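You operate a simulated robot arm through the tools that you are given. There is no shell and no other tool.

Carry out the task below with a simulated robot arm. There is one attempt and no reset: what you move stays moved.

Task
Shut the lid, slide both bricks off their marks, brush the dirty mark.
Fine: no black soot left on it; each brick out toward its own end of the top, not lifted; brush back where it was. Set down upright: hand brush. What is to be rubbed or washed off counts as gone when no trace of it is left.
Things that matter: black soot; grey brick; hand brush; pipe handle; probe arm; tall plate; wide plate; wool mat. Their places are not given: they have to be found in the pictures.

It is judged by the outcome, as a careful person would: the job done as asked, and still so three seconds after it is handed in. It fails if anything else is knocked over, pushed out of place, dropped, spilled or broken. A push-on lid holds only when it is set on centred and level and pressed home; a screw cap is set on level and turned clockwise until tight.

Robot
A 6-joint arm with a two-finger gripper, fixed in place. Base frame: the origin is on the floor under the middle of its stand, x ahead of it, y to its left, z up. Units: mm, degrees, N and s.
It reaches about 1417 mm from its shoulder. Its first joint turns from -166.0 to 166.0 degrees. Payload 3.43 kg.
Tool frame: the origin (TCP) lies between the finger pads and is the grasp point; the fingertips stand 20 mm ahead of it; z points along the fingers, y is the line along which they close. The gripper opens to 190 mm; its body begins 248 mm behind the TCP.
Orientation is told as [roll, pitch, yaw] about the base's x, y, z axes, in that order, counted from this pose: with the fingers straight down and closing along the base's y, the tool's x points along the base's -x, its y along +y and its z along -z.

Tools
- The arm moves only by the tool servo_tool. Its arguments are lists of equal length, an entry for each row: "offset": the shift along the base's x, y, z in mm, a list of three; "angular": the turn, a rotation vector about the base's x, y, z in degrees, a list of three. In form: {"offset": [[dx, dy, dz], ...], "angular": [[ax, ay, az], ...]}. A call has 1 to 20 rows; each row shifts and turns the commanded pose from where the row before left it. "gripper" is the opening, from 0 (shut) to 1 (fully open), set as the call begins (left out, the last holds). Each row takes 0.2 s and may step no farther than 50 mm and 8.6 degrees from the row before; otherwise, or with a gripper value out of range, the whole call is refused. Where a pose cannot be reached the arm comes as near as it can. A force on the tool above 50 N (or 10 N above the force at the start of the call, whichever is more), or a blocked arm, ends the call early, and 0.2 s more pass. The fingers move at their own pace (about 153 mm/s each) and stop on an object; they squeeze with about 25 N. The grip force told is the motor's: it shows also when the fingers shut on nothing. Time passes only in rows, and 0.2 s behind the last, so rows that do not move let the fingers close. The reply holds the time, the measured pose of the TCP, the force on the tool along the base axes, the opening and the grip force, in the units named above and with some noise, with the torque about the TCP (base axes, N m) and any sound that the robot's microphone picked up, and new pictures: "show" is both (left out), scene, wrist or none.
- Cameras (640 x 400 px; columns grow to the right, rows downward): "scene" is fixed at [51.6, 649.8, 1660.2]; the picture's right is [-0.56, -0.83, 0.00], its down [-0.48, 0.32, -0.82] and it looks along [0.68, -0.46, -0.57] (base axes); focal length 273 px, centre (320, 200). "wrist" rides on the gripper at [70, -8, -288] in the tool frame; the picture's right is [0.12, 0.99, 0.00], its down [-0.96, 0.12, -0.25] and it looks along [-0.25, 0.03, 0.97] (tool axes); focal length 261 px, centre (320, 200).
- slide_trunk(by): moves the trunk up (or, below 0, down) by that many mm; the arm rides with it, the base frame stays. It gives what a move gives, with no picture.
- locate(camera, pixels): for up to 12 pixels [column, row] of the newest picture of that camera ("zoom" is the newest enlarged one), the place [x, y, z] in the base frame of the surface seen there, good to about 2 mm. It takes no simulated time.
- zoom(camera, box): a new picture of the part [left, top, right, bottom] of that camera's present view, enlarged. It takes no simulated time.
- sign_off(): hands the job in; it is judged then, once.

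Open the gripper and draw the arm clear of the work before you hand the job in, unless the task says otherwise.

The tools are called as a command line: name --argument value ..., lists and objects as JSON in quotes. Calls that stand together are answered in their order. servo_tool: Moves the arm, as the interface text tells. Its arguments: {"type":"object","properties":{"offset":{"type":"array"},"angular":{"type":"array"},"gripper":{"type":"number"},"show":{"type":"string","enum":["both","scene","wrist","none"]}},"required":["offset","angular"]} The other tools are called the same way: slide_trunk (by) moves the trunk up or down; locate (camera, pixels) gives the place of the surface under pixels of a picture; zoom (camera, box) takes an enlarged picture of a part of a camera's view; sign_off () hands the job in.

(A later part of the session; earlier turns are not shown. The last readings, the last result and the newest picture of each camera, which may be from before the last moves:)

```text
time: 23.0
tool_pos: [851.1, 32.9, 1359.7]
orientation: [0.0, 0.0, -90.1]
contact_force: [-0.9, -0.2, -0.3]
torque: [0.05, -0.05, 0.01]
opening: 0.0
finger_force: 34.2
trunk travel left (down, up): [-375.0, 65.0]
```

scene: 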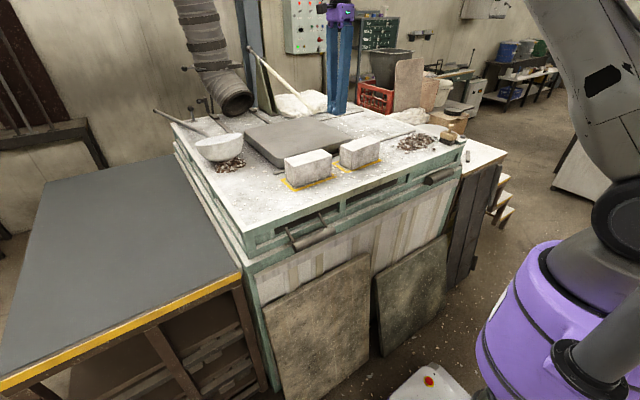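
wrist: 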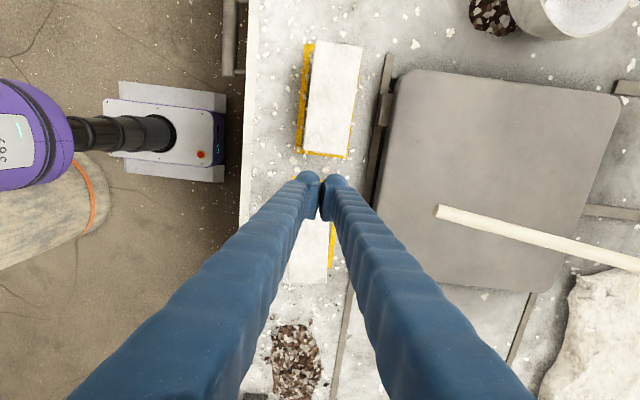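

Fingers are over the gap at (851,33). I verify the brick ends' coordinates: left brick's near end at about (325,153), right brick at (307,265).

locate --camera "wrist" --pixels '[[306, 150], [347, 155], [325, 152], [315, 45], [362, 48], [325, 158], [290, 275], [322, 275], [305, 250], [300, 75], [331, 250], [325, 240]]'

zoom --camera "wrist" --box '[250, 30, 410, 190]'

```text
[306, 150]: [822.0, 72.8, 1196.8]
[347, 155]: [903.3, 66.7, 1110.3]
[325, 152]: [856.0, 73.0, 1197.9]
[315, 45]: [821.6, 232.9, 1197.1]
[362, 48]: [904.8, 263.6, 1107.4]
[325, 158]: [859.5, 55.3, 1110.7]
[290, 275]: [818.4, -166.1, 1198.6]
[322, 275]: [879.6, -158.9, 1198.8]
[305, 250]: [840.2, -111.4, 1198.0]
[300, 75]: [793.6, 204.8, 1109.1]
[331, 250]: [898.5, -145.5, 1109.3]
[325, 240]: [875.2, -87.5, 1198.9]
```

```text
2.50 times, centred on (330, 110) of wrist
```

zoom: 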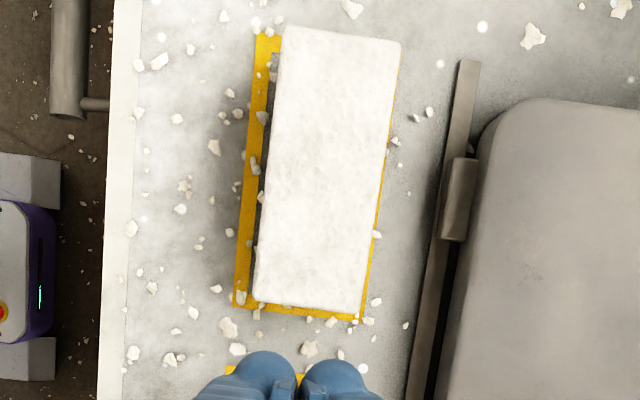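

The gap spans y≈−10…71; finger width is ~48 mm. I descend centred at y≈30.5 until the tips are ~10 mm above the top.

servo_tool --offset '[[0, -2, -45], [0, 0, -45], [0, 0, -40], [0, 0, -35], [0, 0, -30], [0, 0, -20], [0, 0, 0]]' --angular '[[0, 0, 0], [0, 0, 0], [0, 0, 0], [0, 0, 0], [0, 0, 0], [0, 0, 0], [0, 0, 0]]' --show "both"

```text
time: 24.6
tool_pos: [849.8, 31.2, 1144.0]
orientation: [0.2, 0.0, -90.1]
contact_force: [-0.5, 0.1, 0.4]
torque: [-0.02, 0.0, 0.0]
opening: 0.1
finger_force: 34.1
trunk travel left (down, up): [-375.0, 65.0]
```

scene: 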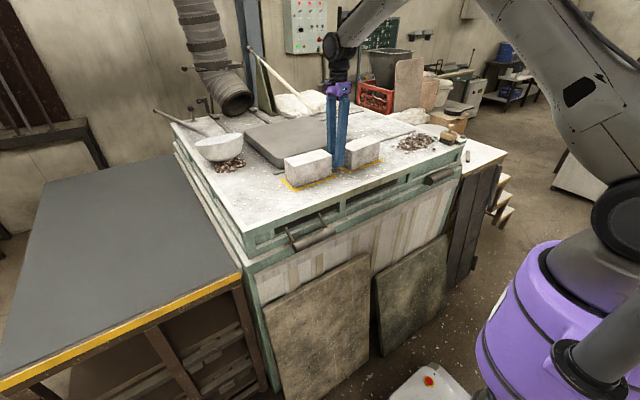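
wrist: 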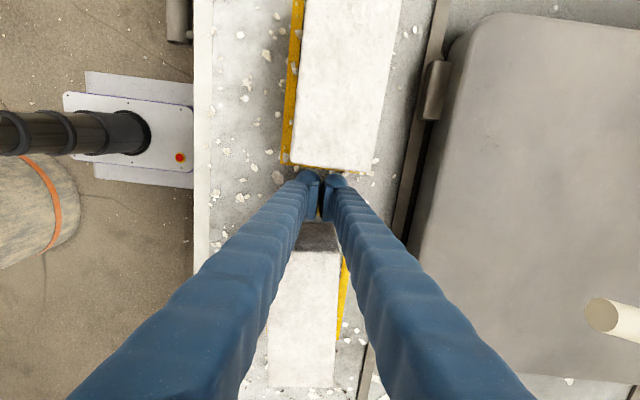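

No contact, tips sit in the gap. Before pushing the right brick toward −y, I check the chips pile's left edge and the right mark's outer end.

zoom --camera "scene" --box '[330, 120, 450, 195]'

locate --camera "scene" --pixels '[[396, 146], [399, 145], [403, 148], [405, 143], [383, 159], [380, 152], [397, 141], [410, 137], [395, 150], [382, 161], [434, 138], [425, 147]]'

```text
5.33 times, centred on (390, 158) of scene
```

zoom: 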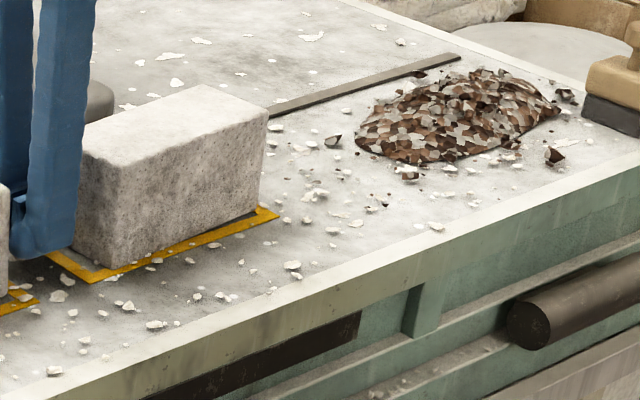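

```text
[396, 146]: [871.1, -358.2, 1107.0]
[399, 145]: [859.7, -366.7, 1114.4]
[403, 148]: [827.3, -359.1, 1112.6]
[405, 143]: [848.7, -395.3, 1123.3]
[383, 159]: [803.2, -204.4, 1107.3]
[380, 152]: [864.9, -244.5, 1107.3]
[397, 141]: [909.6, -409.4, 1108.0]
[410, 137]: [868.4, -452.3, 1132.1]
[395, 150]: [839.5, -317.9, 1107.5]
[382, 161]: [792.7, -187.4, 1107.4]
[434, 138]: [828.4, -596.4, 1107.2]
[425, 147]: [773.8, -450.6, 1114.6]
```

The pile's left edge is near y≈−358 and the mark's outer end near −190, so the brick (165 mm) must stop with its inner end just past −192. I push in −y first to about TCP y −158, then re-measure.

servo_tool --offset '[[0, -8, 0], [0, -8, 0], [0, -10, 0], [0, -12, 0], [0, -12, 0], [0, -12, 0], [0, -12, 0], [0, -12, 0], [0, -12, 0], [0, -12, 0], [0, -12, 0], [0, -12, 0], [0, -12, 0], [0, -12, 0], [0, -12, 0], [0, -12, 0], [0, -7, 0], [0, 0, 0]]' --angular '[[0, 0, 0], [0, 0, 0], [0, 0, 0], [0, 0, 0], [0, 0, 0], [0, 0, 0], [0, 0, 0], [0, 0, 0], [0, 0, 0], [0, 0, 0], [0, 0, 0], [0, 0, 0], [0, 0, 0], [0, 0, 0], [0, 0, 0], [0, 0, 0], [0, 0, 0], [0, 0, 0]]' --show "both"

```text
time: 28.4
tool_pos: [849.4, -159.1, 1144.7]
orientation: [-0.1, -0.1, -90.0]
contact_force: [-0.3, 1.6, -1.5]
torque: [0.0, 0.02, 0.02]
opening: 0.0
finger_force: 24.9
trunk travel left (down, up): [-375.0, 65.0]
```

scene: 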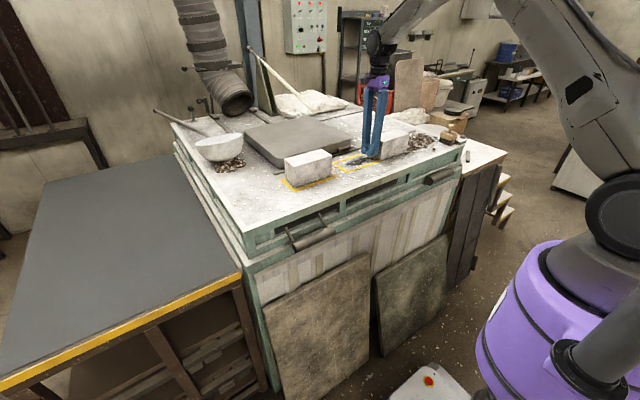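
wrist: 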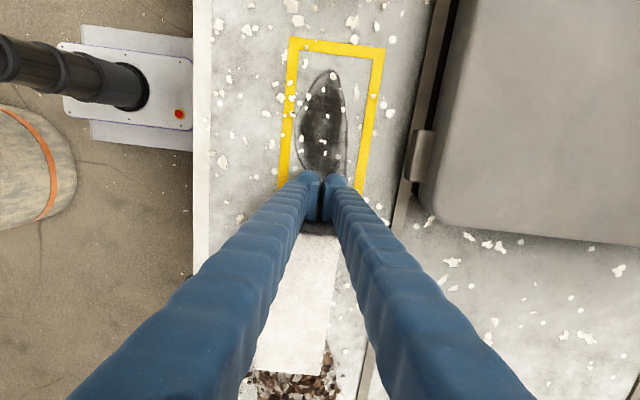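

The right mark shows a black soot oval at (323,115). I measure the brick's inner end, the mark's extents and the pile gap.

zoom --camera "scene" --box '[330, 120, 450, 195]'

zoom --camera "wrist" --box '[230, 20, 430, 180]'

zoom --camera "wrist" --box '[220, 200, 400, 400]'

locate --camera "wrist" --pixels '[[290, 40], [384, 48], [277, 190], [360, 190], [320, 230], [320, 238], [300, 374], [265, 372], [330, 78], [322, 170], [302, 130], [347, 120]]'

```text
5.33 times, centred on (390, 158) of scene
```

zoom: 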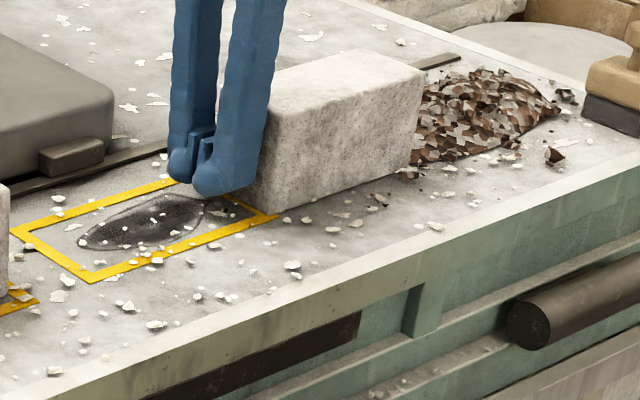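

```text
2.50 times, centred on (330, 100) of wrist
```

zoom: 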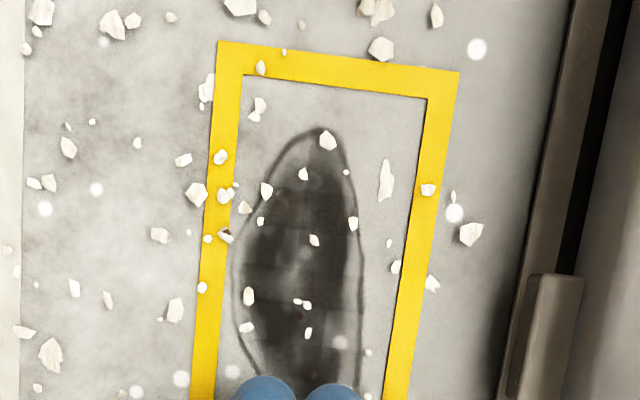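

```text
2.00 times, centred on (310, 300) of wrist
```

zoom: 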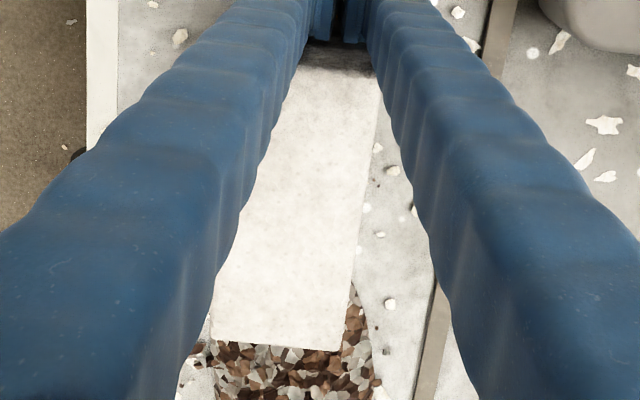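

```text
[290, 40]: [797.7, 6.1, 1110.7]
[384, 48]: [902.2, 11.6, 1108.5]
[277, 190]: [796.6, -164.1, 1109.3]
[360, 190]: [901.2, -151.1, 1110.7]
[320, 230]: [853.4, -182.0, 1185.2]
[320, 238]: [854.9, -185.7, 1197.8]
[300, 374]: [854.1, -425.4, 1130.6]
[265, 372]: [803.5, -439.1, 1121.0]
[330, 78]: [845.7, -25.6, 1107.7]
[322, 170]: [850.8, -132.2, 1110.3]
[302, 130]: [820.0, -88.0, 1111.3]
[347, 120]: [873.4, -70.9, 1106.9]
```

The brick's inner end is at y≈−184, nearly clear of the mark's far border. I zoom in tightly on that corner to find the mark's exact far edge and the pile's closest chips.

zoom --camera "scene" --box '[360, 138, 420, 176]'

```text
10.53 times, centred on (390, 157) of scene
```

zoom: 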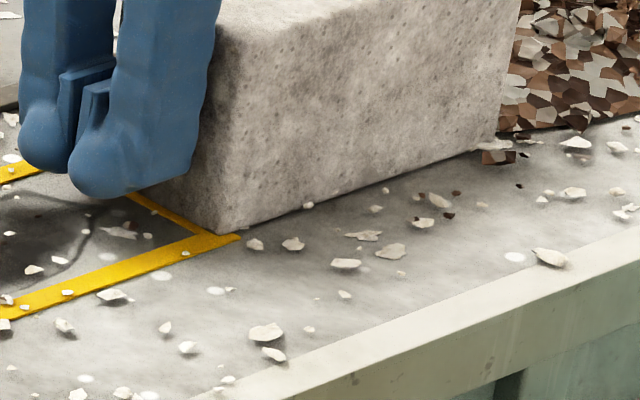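

locate --camera "zoom" --pixels '[[240, 237], [220, 232], [215, 237], [130, 196], [200, 237], [497, 145], [505, 133], [498, 157], [518, 60], [528, 118], [420, 180], [225, 243]]'

```text
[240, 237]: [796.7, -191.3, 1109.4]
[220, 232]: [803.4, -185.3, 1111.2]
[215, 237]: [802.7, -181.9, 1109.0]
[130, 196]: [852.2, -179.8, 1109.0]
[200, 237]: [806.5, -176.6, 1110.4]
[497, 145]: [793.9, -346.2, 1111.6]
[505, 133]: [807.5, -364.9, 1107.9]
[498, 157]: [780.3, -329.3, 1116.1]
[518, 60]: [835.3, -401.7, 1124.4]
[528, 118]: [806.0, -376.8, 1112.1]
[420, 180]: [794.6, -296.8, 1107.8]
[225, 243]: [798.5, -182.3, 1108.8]
```

The mark's far edge is y≈−191.3 and the brick's inner end ≈ −185; I push 10 mm more in small steps, watching the force in case the pile's fringe is touched.

servo_tool --offset '[[0, -3, 0], [0, -3, 0], [0, -2, 0], [0, -2, 0], [0, 0, 0]]' --angular '[[0, 0, 0], [0, 0, 0], [0, 0, 0], [0, 0, 0], [0, 0, 0]]' --show "scene"

zoom --camera "scene" --box '[360, 138, 420, 176]'

```text
time: 29.6
tool_pos: [850.9, -167.9, 1144.4]
orientation: [-0.1, 0.0, -89.9]
contact_force: [0.0, 4.9, 2.1]
torque: [-0.01, 0.01, 0.01]
opening: 0.0
finger_force: 24.9
trunk travel left (down, up): [-375.0, 65.0]
```

scene: 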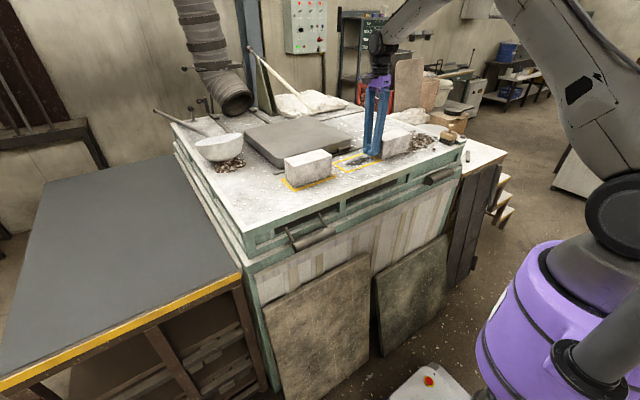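

```text
10.53 times, centred on (390, 157) of scene
```

zoom: 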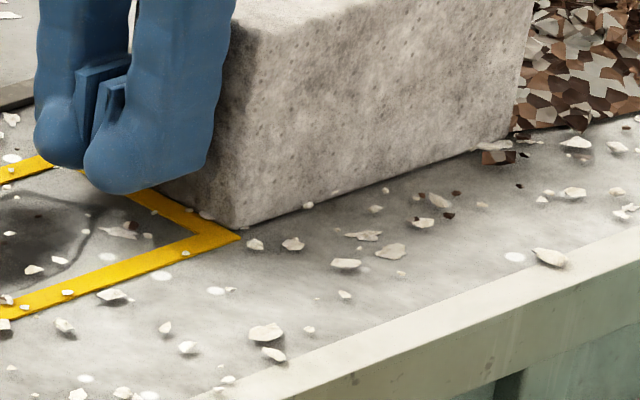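

The border band is now fully visible; the brick just touches its outer edge. I push 4 mm more for margin and check the force.

servo_tool --offset '[[0, -2, 0], [0, -2, 0], [0, 0, 0]]' --angular '[[0, 0, 0], [0, 0, 0], [0, 0, 0]]' --show "none"

zoom --camera "scene" --box '[360, 138, 420, 176]'

```text
time: 30.4
tool_pos: [851.5, -172.0, 1144.6]
orientation: [0.1, 0.0, -90.0]
contact_force: [1.6, 3.6, 1.1]
torque: [0.01, -0.01, -0.03]
opening: 0.0
finger_force: 25.0
trunk travel left (down, up): [-375.0, 65.0]
```

```text
10.53 times, centred on (390, 157) of scene
```

zoom: 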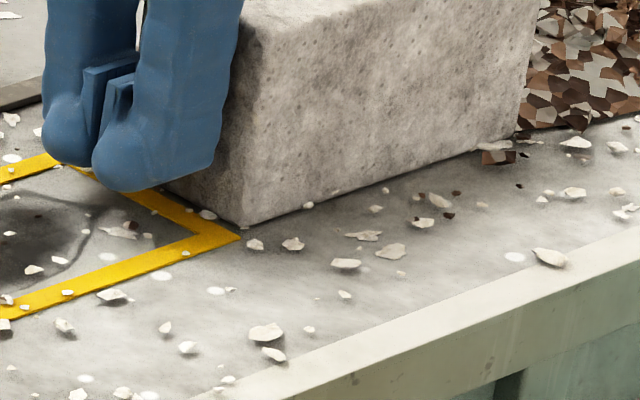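

The right brick is clear of its mark (inner end ≈ −196). I now move back in +y over the empty area to just short of the left brick's near end (y≈72), aligned with its x centre ≈ 854.

servo_tool --offset '[[0, 15, 0], [0, 30, 3], [0, 40, 3], [1, 40, 0], [1, 40, 0], [1, 35, 0], [0, 5, -4], [0, 0, 0]]' --angular '[[0, 0, 0], [0, 0, 0], [0, 0, 0], [0, 0, 0], [0, 0, 0], [0, 0, 0], [0, 0, 0], [0, 0, 0]]' --show "both"

```text
time: 32.2
tool_pos: [852.5, 32.6, 1147.6]
orientation: [0.1, 0.0, -90.0]
contact_force: [-0.7, -0.2, 0.1]
torque: [0.03, 0.03, 0.01]
opening: 0.0
finger_force: 24.8
trunk travel left (down, up): [-375.0, 65.0]
```

scene: 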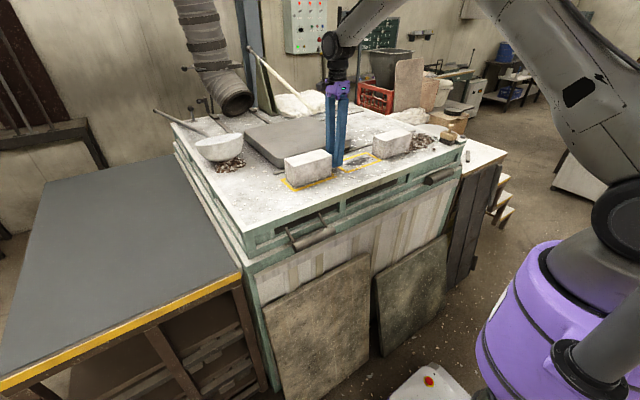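
wrist: 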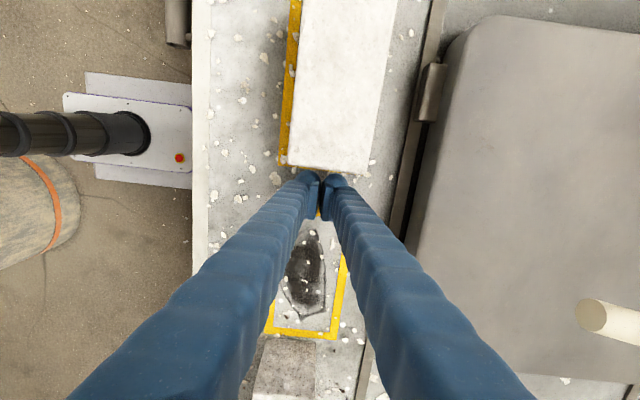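

I check the left brick's x-centre and how far the left mark extends before pushing.

locate --camera "wrist" --pixels '[[291, 160], [366, 168], [328, 164], [305, 30], [388, 30], [284, 165], [345, 178]]'

zoom --camera "scene" --box '[250, 140, 350, 200]'

locate --camera "scene" --pixels '[[281, 179], [290, 191], [228, 168], [240, 165], [222, 175], [235, 182], [250, 200], [245, 225], [230, 195]]'

```text
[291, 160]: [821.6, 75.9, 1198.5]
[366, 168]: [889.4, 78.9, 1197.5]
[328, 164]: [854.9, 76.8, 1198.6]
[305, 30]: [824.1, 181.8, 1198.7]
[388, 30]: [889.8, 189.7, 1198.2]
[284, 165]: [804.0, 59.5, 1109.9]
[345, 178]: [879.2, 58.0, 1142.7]
```

```text
6.40 times, centred on (300, 170) of scene
```

zoom: 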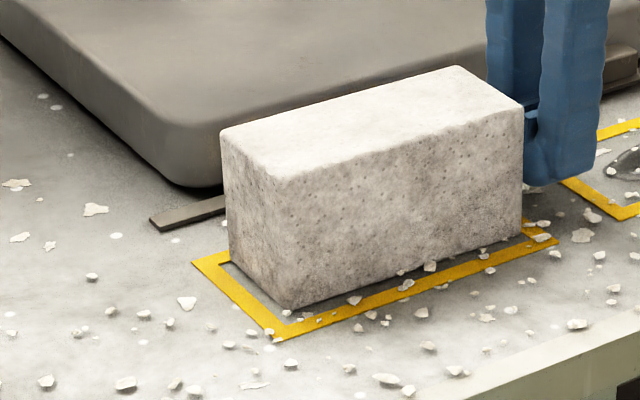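

```text
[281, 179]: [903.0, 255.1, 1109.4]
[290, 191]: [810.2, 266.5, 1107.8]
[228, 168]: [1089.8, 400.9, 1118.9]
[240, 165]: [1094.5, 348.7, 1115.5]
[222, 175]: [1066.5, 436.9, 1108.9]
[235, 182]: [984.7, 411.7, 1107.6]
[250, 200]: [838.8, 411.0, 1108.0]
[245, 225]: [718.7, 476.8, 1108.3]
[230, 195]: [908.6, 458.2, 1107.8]
```

The brick's x-centre is 855.5; its near end must pass y≈262. I shift 3 mm in x and push in +y to TCP y≈245.

servo_tool --offset '[[3, 4, 0], [0, 6, 0], [0, 10, 0], [0, 12, 0], [0, 12, 0], [0, 12, 0], [0, 12, 0], [0, 12, 0], [0, 12, 0], [0, 12, 0], [0, 12, 0], [0, 12, 0], [0, 12, 0], [0, 12, 0], [0, 12, 0], [0, 12, 0], [0, 12, 0], [0, 12, 0], [0, 10, 0], [0, 0, 0]]' --angular '[[0, 0, 0], [0, 0, 0], [0, 0, 0], [0, 0, 0], [0, 0, 0], [0, 0, 0], [0, 0, 0], [0, 0, 0], [0, 0, 0], [0, 0, 0], [0, 0, 0], [0, 0, 0], [0, 0, 0], [0, 0, 0], [0, 0, 0], [0, 0, 0], [0, 0, 0], [0, 0, 0], [0, 0, 0], [0, 0, 0]]' --show "both"

zoom --camera "scene" --box '[230, 135, 350, 210]'

```text
time: 36.4
tool_pos: [858.4, 242.1, 1147.4]
orientation: [0.1, 0.0, -90.0]
contact_force: [0.8, -1.6, 0.5]
torque: [-0.01, 0.01, -0.04]
opening: 5.9
finger_force: 25.3
trunk travel left (down, up): [-375.0, 65.0]
```

scene: 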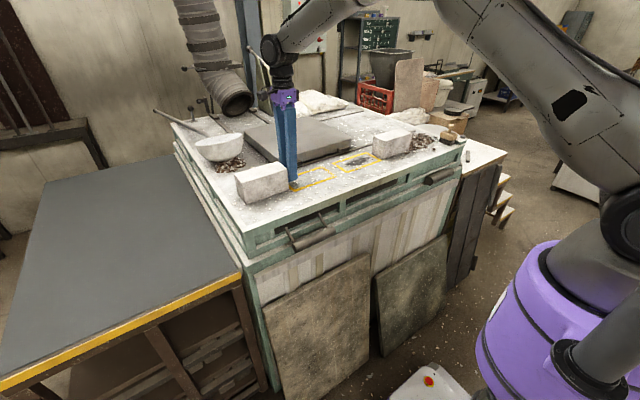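
wrist: 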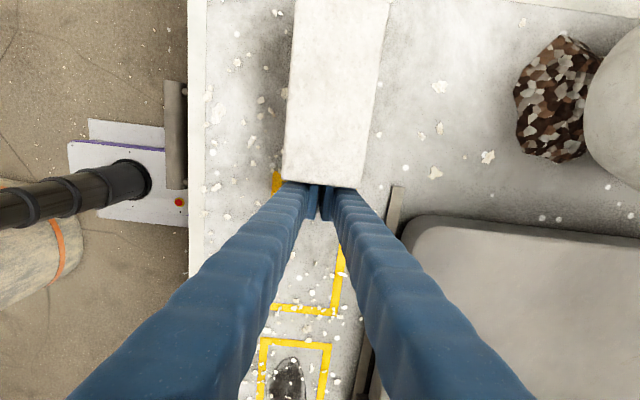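

```text
5.33 times, centred on (290, 172) of scene
```

zoom: 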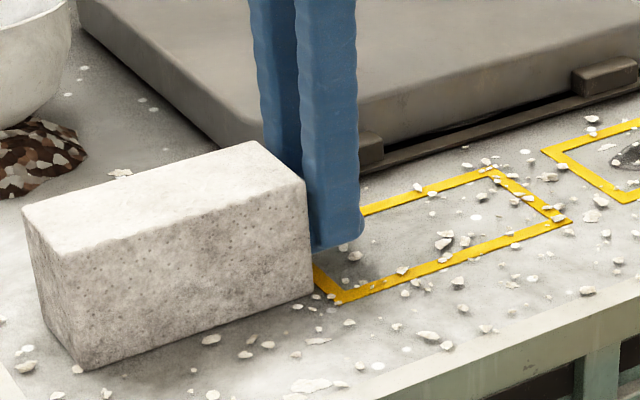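

The left mark is clean; the brick's near end is around y≈266. I check for rotation and the remaining margin.

locate --camera "wrist" --pixels '[[287, 178], [358, 184], [294, 60], [376, 60], [276, 175], [277, 190], [205, 60]]'

locate --camera "zoom" --pixels '[[313, 297], [337, 304], [320, 283], [80, 368], [322, 268]]'

```text
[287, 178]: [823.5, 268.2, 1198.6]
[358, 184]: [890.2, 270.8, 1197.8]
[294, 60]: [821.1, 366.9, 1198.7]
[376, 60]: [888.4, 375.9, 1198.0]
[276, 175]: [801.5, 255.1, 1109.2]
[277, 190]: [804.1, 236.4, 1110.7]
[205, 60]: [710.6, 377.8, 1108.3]
```

```text
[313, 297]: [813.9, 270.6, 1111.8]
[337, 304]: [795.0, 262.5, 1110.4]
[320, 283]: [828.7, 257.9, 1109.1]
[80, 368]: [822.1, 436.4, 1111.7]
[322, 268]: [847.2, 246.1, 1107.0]
```

The left brick's near end is at y≈269, clear of its clean mark (edge 262), unrotated. I back off, lift, and head toward the brush at the right end.

servo_tool --offset '[[0, -10, 0], [0, -15, 10], [0, -10, 40], [0, -10, 45], [0, -20, 45], [0, -30, 45], [-8, -40, 10], [-8, -45, 0], [-8, -45, 0], [-8, -45, 0], [-8, -45, 0], [-8, -45, 0], [-8, -45, 0], [-8, -45, 0], [-8, -45, 0], [-8, -45, 0], [-8, -45, 0], [0, -45, 0], [0, -45, 0], [0, 0, 0]]' --angular '[[0, 0, 0], [0, 0, 0], [0, 0, 0], [0, 0, 0], [0, 0, 0], [0, 0, 0], [0, 0, 0], [0, 0, 0], [0, 0, 0], [0, 0, 0], [0, 0, 0], [0, 0, 0], [0, 0, 0], [0, 0, 0], [0, 0, 0], [0, 0, 0], [0, 0, 0], [0, 0, 0], [0, 0, 0], [0, 0, 0]]' --show "both"

```text
refused: row 6 steps farther than a row can; nothing moved
```

Row 6 exceeded the 50 mm step; I resend with smaller steps.

servo_tool --offset '[[0, -10, 0], [0, -15, 10], [0, -10, 40], [0, -10, 45], [0, -15, 45], [0, -20, 40], [-8, -40, 15], [-8, -45, 0], [-8, -45, 0], [-8, -45, 0], [-8, -45, 0], [-8, -45, 0], [-8, -45, 0], [-8, -45, 0], [-8, -45, 0], [-8, -45, 0], [-8, -45, 0], [0, -45, 0], [0, -45, 0], [0, 0, 0]]' --angular '[[0, 0, 0], [0, 0, 0], [0, 0, 0], [0, 0, 0], [0, 0, 0], [0, 0, 0], [0, 0, 0], [0, 0, 0], [0, 0, 0], [0, 0, 0], [0, 0, 0], [0, 0, 0], [0, 0, 0], [0, 0, 0], [0, 0, 0], [0, 0, 0], [0, 0, 0], [0, 0, 0], [0, 0, 0], [0, 0, 0]]' --show "both"

```text
time: 40.6
tool_pos: [769.6, -418.4, 1342.1]
orientation: [0.2, 0.0, -90.0]
contact_force: [-0.7, 0.9, 0.5]
torque: [-0.01, -0.03, -0.04]
opening: 0.0
finger_force: 24.9
trunk travel left (down, up): [-375.0, 65.0]
```

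scene: 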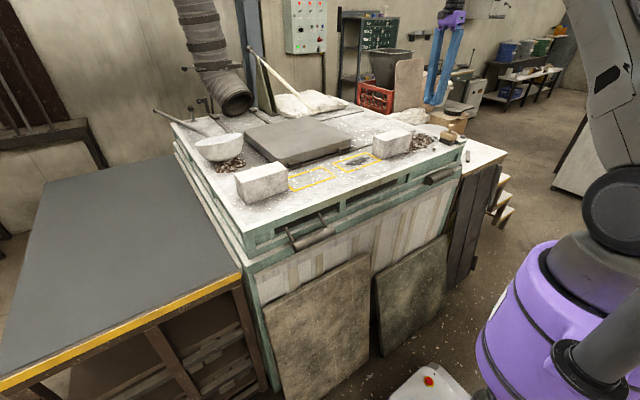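
wrist: 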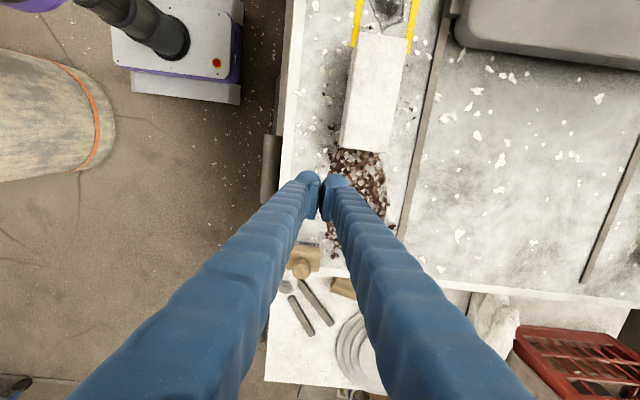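

The brush is visible at (303,262) between the fingers. I zoom in on it in both views to get the knob centre and record its original pose.

zoom --camera "wrist" --box '[270, 220, 350, 300]'

locate --camera "zoom" --pixels '[[240, 190], [300, 245], [190, 170], [345, 245], [340, 190], [240, 260], [245, 245], [280, 250]]'

zoom --camera "scene" --box '[425, 115, 473, 151]'

```text
5.00 times, centred on (310, 260) of wrist
```

zoom: 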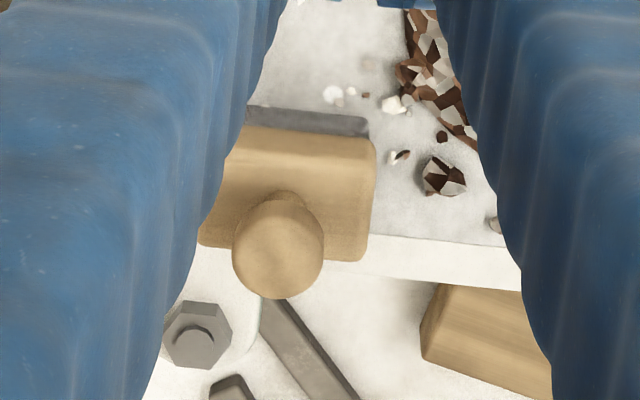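

```text
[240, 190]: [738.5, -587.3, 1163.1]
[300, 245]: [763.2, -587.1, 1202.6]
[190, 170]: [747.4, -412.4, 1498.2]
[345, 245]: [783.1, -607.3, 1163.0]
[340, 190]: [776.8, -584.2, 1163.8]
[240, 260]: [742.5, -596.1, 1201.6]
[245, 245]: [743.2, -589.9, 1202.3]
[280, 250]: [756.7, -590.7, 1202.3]
```

```text
11.11 times, centred on (449, 133) of scene
```

zoom: 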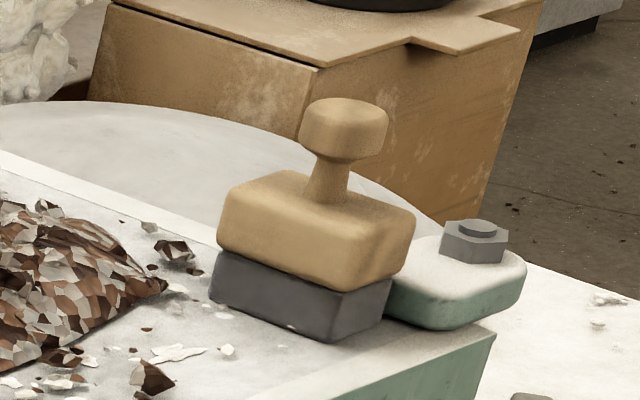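

I locate the knob's outline and block corners in this zoom to fix grasp centre and the brush's original pose.

locate --camera "zoom" --pixels '[[345, 106], [345, 135], [345, 150], [306, 132], [384, 132], [330, 175], [330, 190], [222, 200], [335, 282], [412, 220], [214, 298], [330, 338]]'

zoom --camera "wrist" --box '[285, 235, 335, 285]'

locate --camera "zoom" --pixels '[[245, 220], [290, 300], [215, 290], [365, 290], [290, 360], [290, 380], [330, 70], [430, 90], [410, 260], [200, 110]]'

```text
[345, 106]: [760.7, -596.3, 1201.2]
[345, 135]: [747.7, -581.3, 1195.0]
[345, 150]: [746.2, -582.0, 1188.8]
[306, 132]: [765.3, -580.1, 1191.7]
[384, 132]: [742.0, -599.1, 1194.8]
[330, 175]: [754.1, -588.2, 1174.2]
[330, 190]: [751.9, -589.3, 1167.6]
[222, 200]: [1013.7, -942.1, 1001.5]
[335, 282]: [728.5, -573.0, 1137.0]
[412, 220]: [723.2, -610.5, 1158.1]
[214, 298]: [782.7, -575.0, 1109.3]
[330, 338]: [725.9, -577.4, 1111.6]
```

```text
8.00 times, centred on (310, 260) of wrist
```

zoom: 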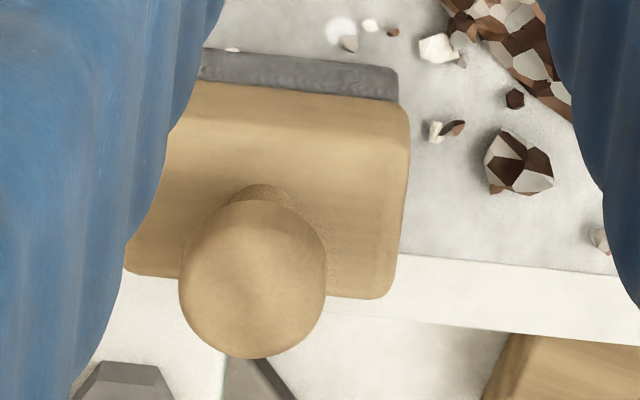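

```text
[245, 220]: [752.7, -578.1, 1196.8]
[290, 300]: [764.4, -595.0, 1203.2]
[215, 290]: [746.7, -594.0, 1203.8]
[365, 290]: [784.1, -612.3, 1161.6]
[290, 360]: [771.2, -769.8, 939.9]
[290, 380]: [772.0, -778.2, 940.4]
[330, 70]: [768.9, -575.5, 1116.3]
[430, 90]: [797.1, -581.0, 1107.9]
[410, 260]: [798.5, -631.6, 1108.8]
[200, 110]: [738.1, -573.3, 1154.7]
```

Knob head: centre ≈ (755.6, −594), Ø≈35 mm, z 1178–1203; block x 720–790, y −573…−615. I open to ~85 mm and go above it at z 1290.

servo_tool --offset '[[-2.8, -35, -10], [-2.8, -35, -10], [-2.8, -35, -12], [-2.8, -35, -10], [-2.8, -35.6, -10], [0, 0, 0]]' --angular '[[0, 0, 0], [0, 0, 0], [0, 0, 0], [0, 0, 0], [0, 0, 0], [0, 0, 0]]' --gripper 0.45 --show "both"

```text
time: 42.0
tool_pos: [755.2, -593.5, 1289.9]
orientation: [0.0, 0.0, -90.0]
contact_force: [-0.2, 0.0, -0.2]
torque: [0.0, -0.04, 0.03]
opening: 85.5
finger_force: 0.1
trunk travel left (down, up): [-375.0, 65.0]
```

scene: 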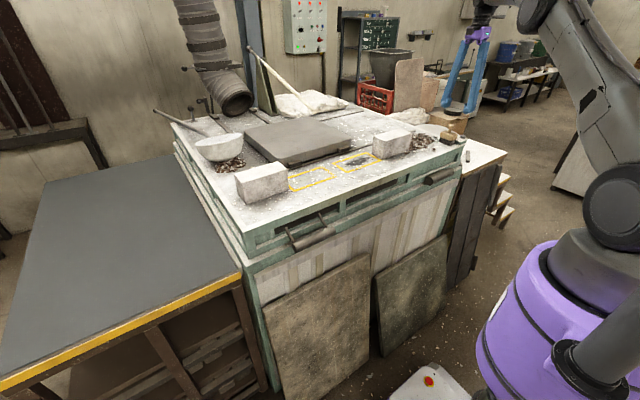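
wrist: 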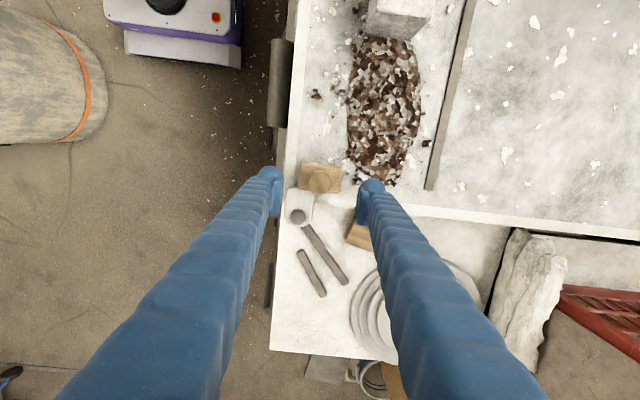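

The brush sits centred between the open fingers at (320,178). I take a zoom to record its exact pose before gripping.

zoom --camera "wrist" --box '[280, 145, 360, 210]'

locate --camera "zoom" --pixels '[[165, 160], [475, 190], [160, 350], [470, 370], [320, 265], [320, 210], [320, 300], [245, 270], [400, 270], [320, 155]]'

```text
6.15 times, centred on (320, 178) of wrist
```

zoom: 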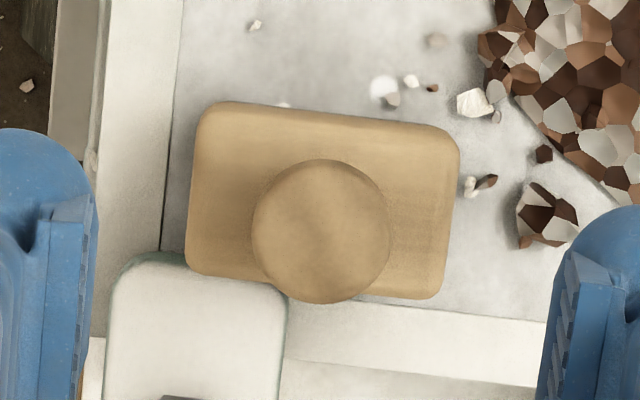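

```text
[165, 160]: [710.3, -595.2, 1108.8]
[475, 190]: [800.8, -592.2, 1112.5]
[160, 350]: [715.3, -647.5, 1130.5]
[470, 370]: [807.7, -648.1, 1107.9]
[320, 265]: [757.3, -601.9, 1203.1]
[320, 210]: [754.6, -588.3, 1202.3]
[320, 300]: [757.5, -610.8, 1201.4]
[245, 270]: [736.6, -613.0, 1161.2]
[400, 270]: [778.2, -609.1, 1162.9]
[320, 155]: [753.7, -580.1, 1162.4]
```

Knob centre confirmed at (755.7, −593.8), block square with the base axes. I descend to z 1190 (tips at 1170, above the block top 1162).

servo_tool --offset '[[0.5, 0, -30], [0, 0, -30], [0, 0, -20], [0, 0, -12], [0, 0, -8], [0, 0, 0]]' --angular '[[0, 0, 0], [0, 0, 0], [0, 0, 0], [0, 0, 0], [0, 0, 0], [0, 0, 0]]' --show "both"

zoom --camera "scene" --box '[419, 105, 483, 150]'

```text
time: 43.4
tool_pos: [754.5, -592.9, 1188.9]
orientation: [0.0, 0.1, -90.0]
contact_force: [0.2, -0.4, 0.7]
torque: [-0.08, 0.01, 0.02]
opening: 85.6
finger_force: 0.0
trunk travel left (down, up): [-375.0, 65.0]
```

scene: 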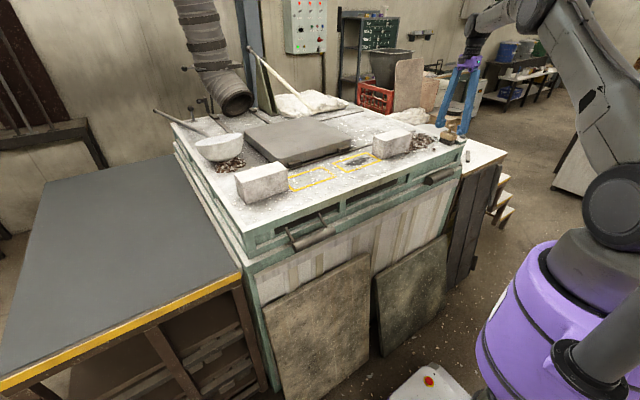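
wrist: 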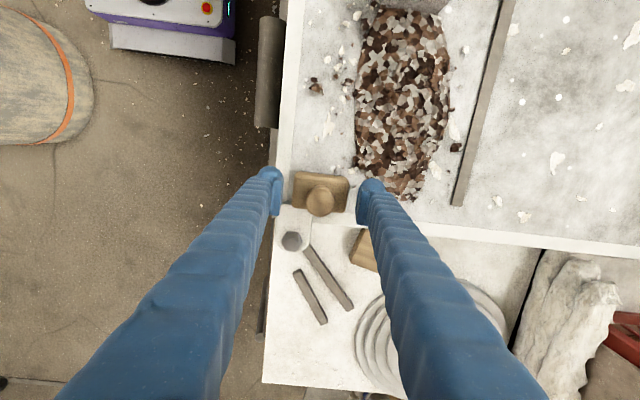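

```text
8.89 times, centred on (451, 128) of scene
```

zoom: 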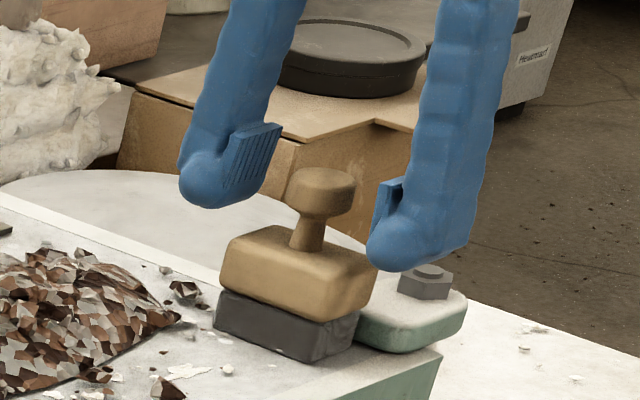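

Pads are level with the knob head on both sides. I close the gripper on the knob.

servo_tool --offset '[[0, 0, 0], [0, 0, 0], [0, 0, 0], [0, 0, 0]]' --angular '[[0, 0, 0], [0, 0, 0], [0, 0, 0], [0, 0, 0]]' --gripper 0 --show "both"

zoom --camera "scene" --box '[419, 105, 483, 150]'

```text
time: 44.4
tool_pos: [755.6, -593.1, 1189.5]
orientation: [0.1, 0.0, -89.9]
contact_force: [0.9, 0.8, -0.5]
torque: [0.05, 0.04, -0.03]
opening: 29.7
finger_force: 25.1
trunk travel left (down, up): [-375.0, 65.0]
```

scene: 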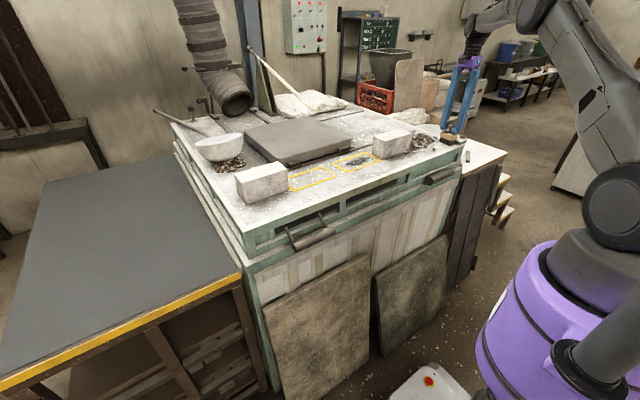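
wrist: 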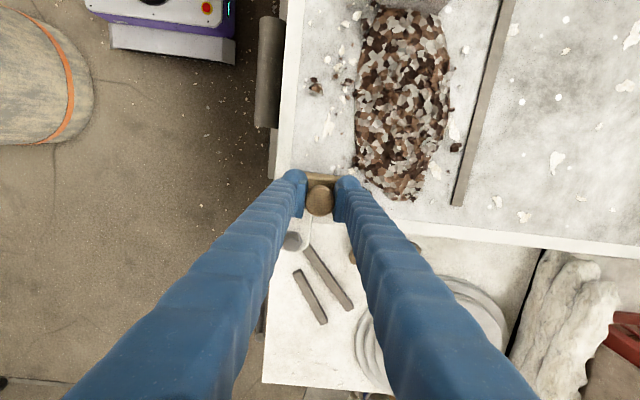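

```text
8.89 times, centred on (451, 128) of scene
```

zoom: 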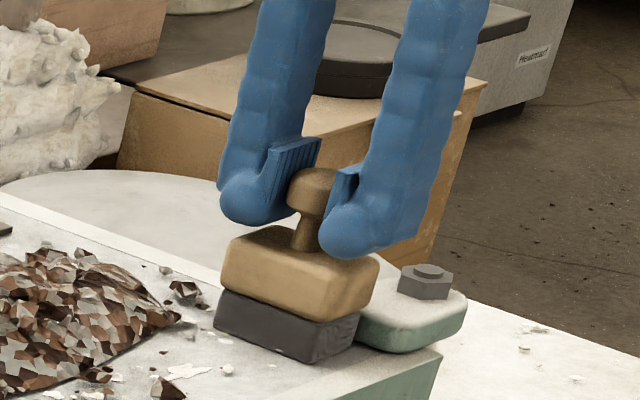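

The knob is held (opening 29.7 mm, 25 N). I lift straight up 20 mm first to check the grip, then further.

servo_tool --offset '[[0, 0, 10], [0, 0, 10], [0, 0, 20], [0, 0, 30], [0, 0, 30], [0, 0, 30], [0, 0, 0]]' --angular '[[0, 0, 0], [0, 0, 0], [0, 0, 0], [0, 0, 0], [0, 0, 0], [0, 0, 0], [0, 0, 0]]' --show "both"

zoom --camera "scene" --box '[419, 75, 499, 135]'

```text
time: 46.0
tool_pos: [756.9, -592.7, 1318.7]
orientation: [0.0, 0.0, -90.0]
contact_force: [0.1, 0.8, -1.5]
torque: [-0.01, 0.01, -0.01]
opening: 29.5
finger_force: 25.3
trunk travel left (down, up): [-375.0, 65.0]
```

scene: 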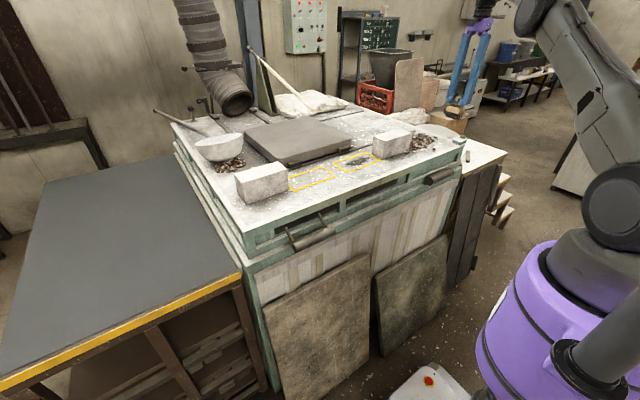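
wrist: 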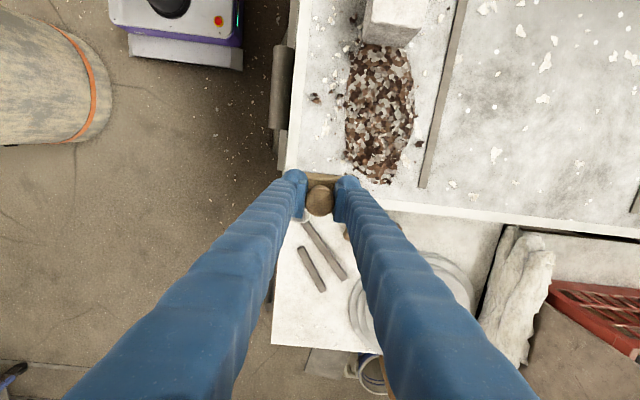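

```text
6.67 times, centred on (459, 105) of scene
```

zoom: 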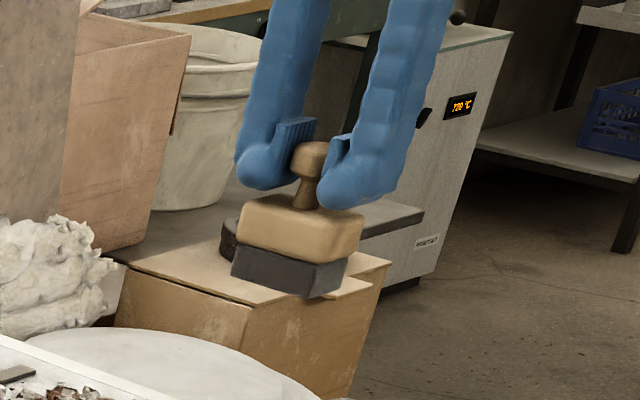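

The brush hangs level. I carry it over the pile and right brick (bottom at ~1237) to above the dirty mark.

servo_tool --offset '[[7.5, 40, 0], [7.5, 42, 0], [7.5, 42, 0], [7.5, 42, 0], [7.5, 42, 0], [7.5, 42, 0], [7.5, 42, 0], [7.5, 42, 0], [7.5, 42, 0], [7.5, 42, 0], [7.5, 42, 0], [7.5, 40, 0], [0, 0, 0]]' --angular '[[0, 0, 0], [0, 0, 0], [0, 0, 0], [0, 0, 0], [0, 0, 0], [0, 0, 0], [0, 0, 0], [0, 0, 0], [0, 0, 0], [0, 0, 0], [0, 0, 0], [0, 0, 0], [0, 0, 0]]' --show "both"

zoom --camera "scene" --box '[310, 90, 430, 180]'

```text
time: 48.8
tool_pos: [846.0, -93.1, 1321.0]
orientation: [0.1, 0.0, -90.1]
contact_force: [-0.5, -0.2, -0.7]
torque: [0.01, 0.03, -0.02]
opening: 29.9
finger_force: 25.3
trunk travel left (down, up): [-375.0, 65.0]
```

scene: 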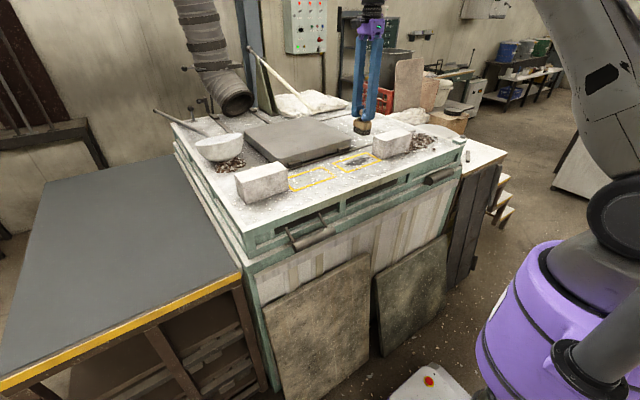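
wrist: 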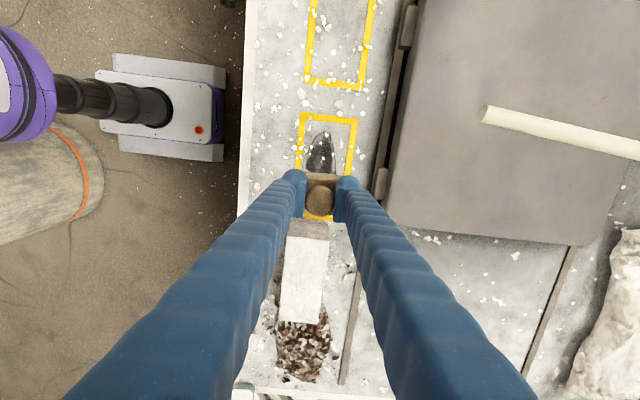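

```text
4.44 times, centred on (370, 135) of scene
```

zoom: 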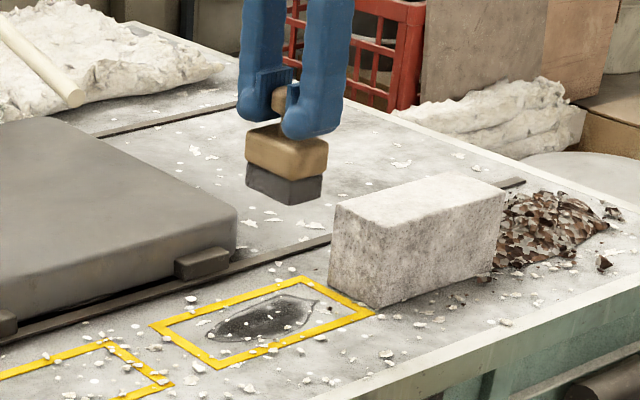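

The brush is over the work. I zoom on the soot in the scene to measure its extents.

zoom --camera "scene" --box '[340, 145, 388, 178]'

locate --camera "zoom" --pixels '[[100, 245], [115, 290], [200, 290], [280, 240], [330, 205], [370, 180], [390, 160], [420, 145], [300, 170], [200, 200], [150, 220], [360, 140]]'

```text
12.12 times, centred on (364, 162) of scene
```

zoom: 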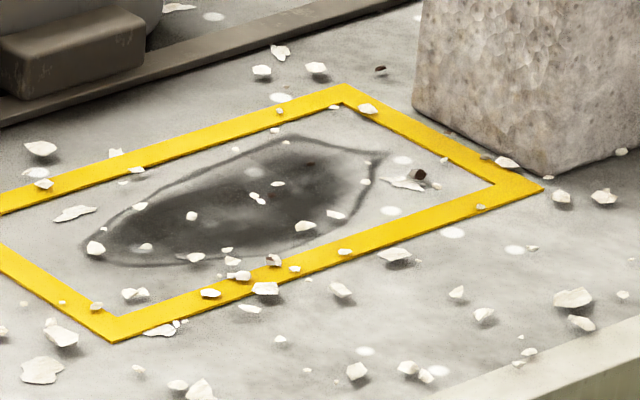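

```text
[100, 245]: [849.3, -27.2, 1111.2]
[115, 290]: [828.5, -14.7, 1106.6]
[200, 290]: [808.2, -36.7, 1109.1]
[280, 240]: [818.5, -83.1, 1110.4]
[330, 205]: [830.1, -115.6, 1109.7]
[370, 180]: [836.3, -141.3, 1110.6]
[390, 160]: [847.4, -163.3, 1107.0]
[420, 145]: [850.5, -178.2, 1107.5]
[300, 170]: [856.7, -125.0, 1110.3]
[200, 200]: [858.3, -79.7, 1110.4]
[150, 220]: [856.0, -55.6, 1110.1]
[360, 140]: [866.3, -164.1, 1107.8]
```

Soot spans roughly x 815–880, y −20…−165; the brush face (70×42 mm) covers its whole width. I lower the brush onto it, the last millimetres slowly.

servo_tool --offset '[[1, 0, -40], [0, 0, -40], [0, 0, -30], [0, 0, -12], [0, 0, -5], [0, 0, -3], [0, 0, 0]]' --angular '[[0, 0, 0], [0, 0, 0], [0, 0, 0], [0, 0, 0], [0, 0, 0], [0, 0, 0], [0, 0, 0]]' --show "both"

zoom --camera "scene" --box '[330, 125, 402, 175]'

```text
time: 50.4
tool_pos: [847.3, -92.5, 1189.2]
orientation: [-0.1, 0.0, -90.0]
contact_force: [-0.7, 0.3, -2.0]
torque: [0.03, 0.03, -0.01]
opening: 29.6
finger_force: 25.3
trunk travel left (down, up): [-375.0, 65.0]
```

scene: 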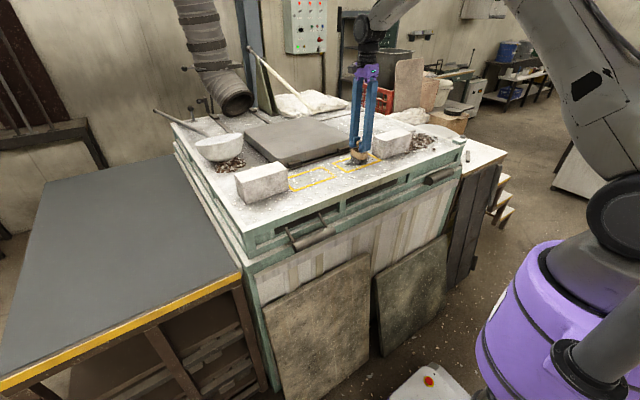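
wrist: 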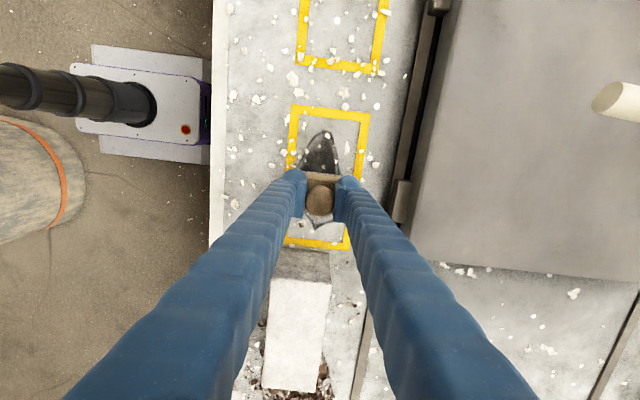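

```text
8.00 times, centred on (366, 150) of scene
```

zoom: 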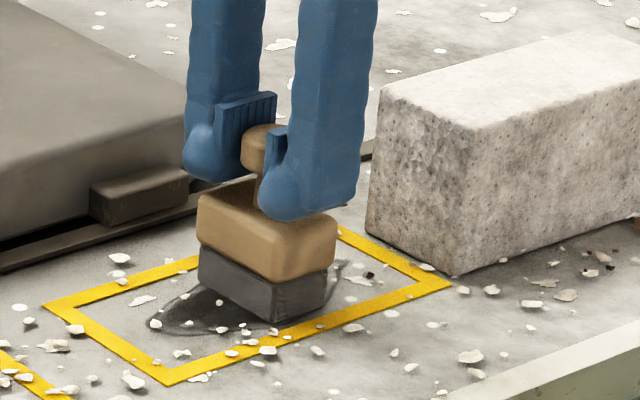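

The brush seems at the surface; force still only −2 N. I lower 1 mm at a time to feel contact.

servo_tool --offset '[[0, 0, -1], [0, 0, -1], [0, 0, 0]]' --angular '[[0, 0, 0], [0, 0, 0], [0, 0, 0]]' --show "none"

```text
time: 51.2
tool_pos: [845.7, -92.7, 1188.2]
orientation: [0.3, 0.1, -90.0]
contact_force: [2.1, -0.2, 12.5]
torque: [-0.05, 0.06, 0.02]
opening: 29.8
finger_force: 25.0
trunk travel left (down, up): [-375.0, 65.0]
```

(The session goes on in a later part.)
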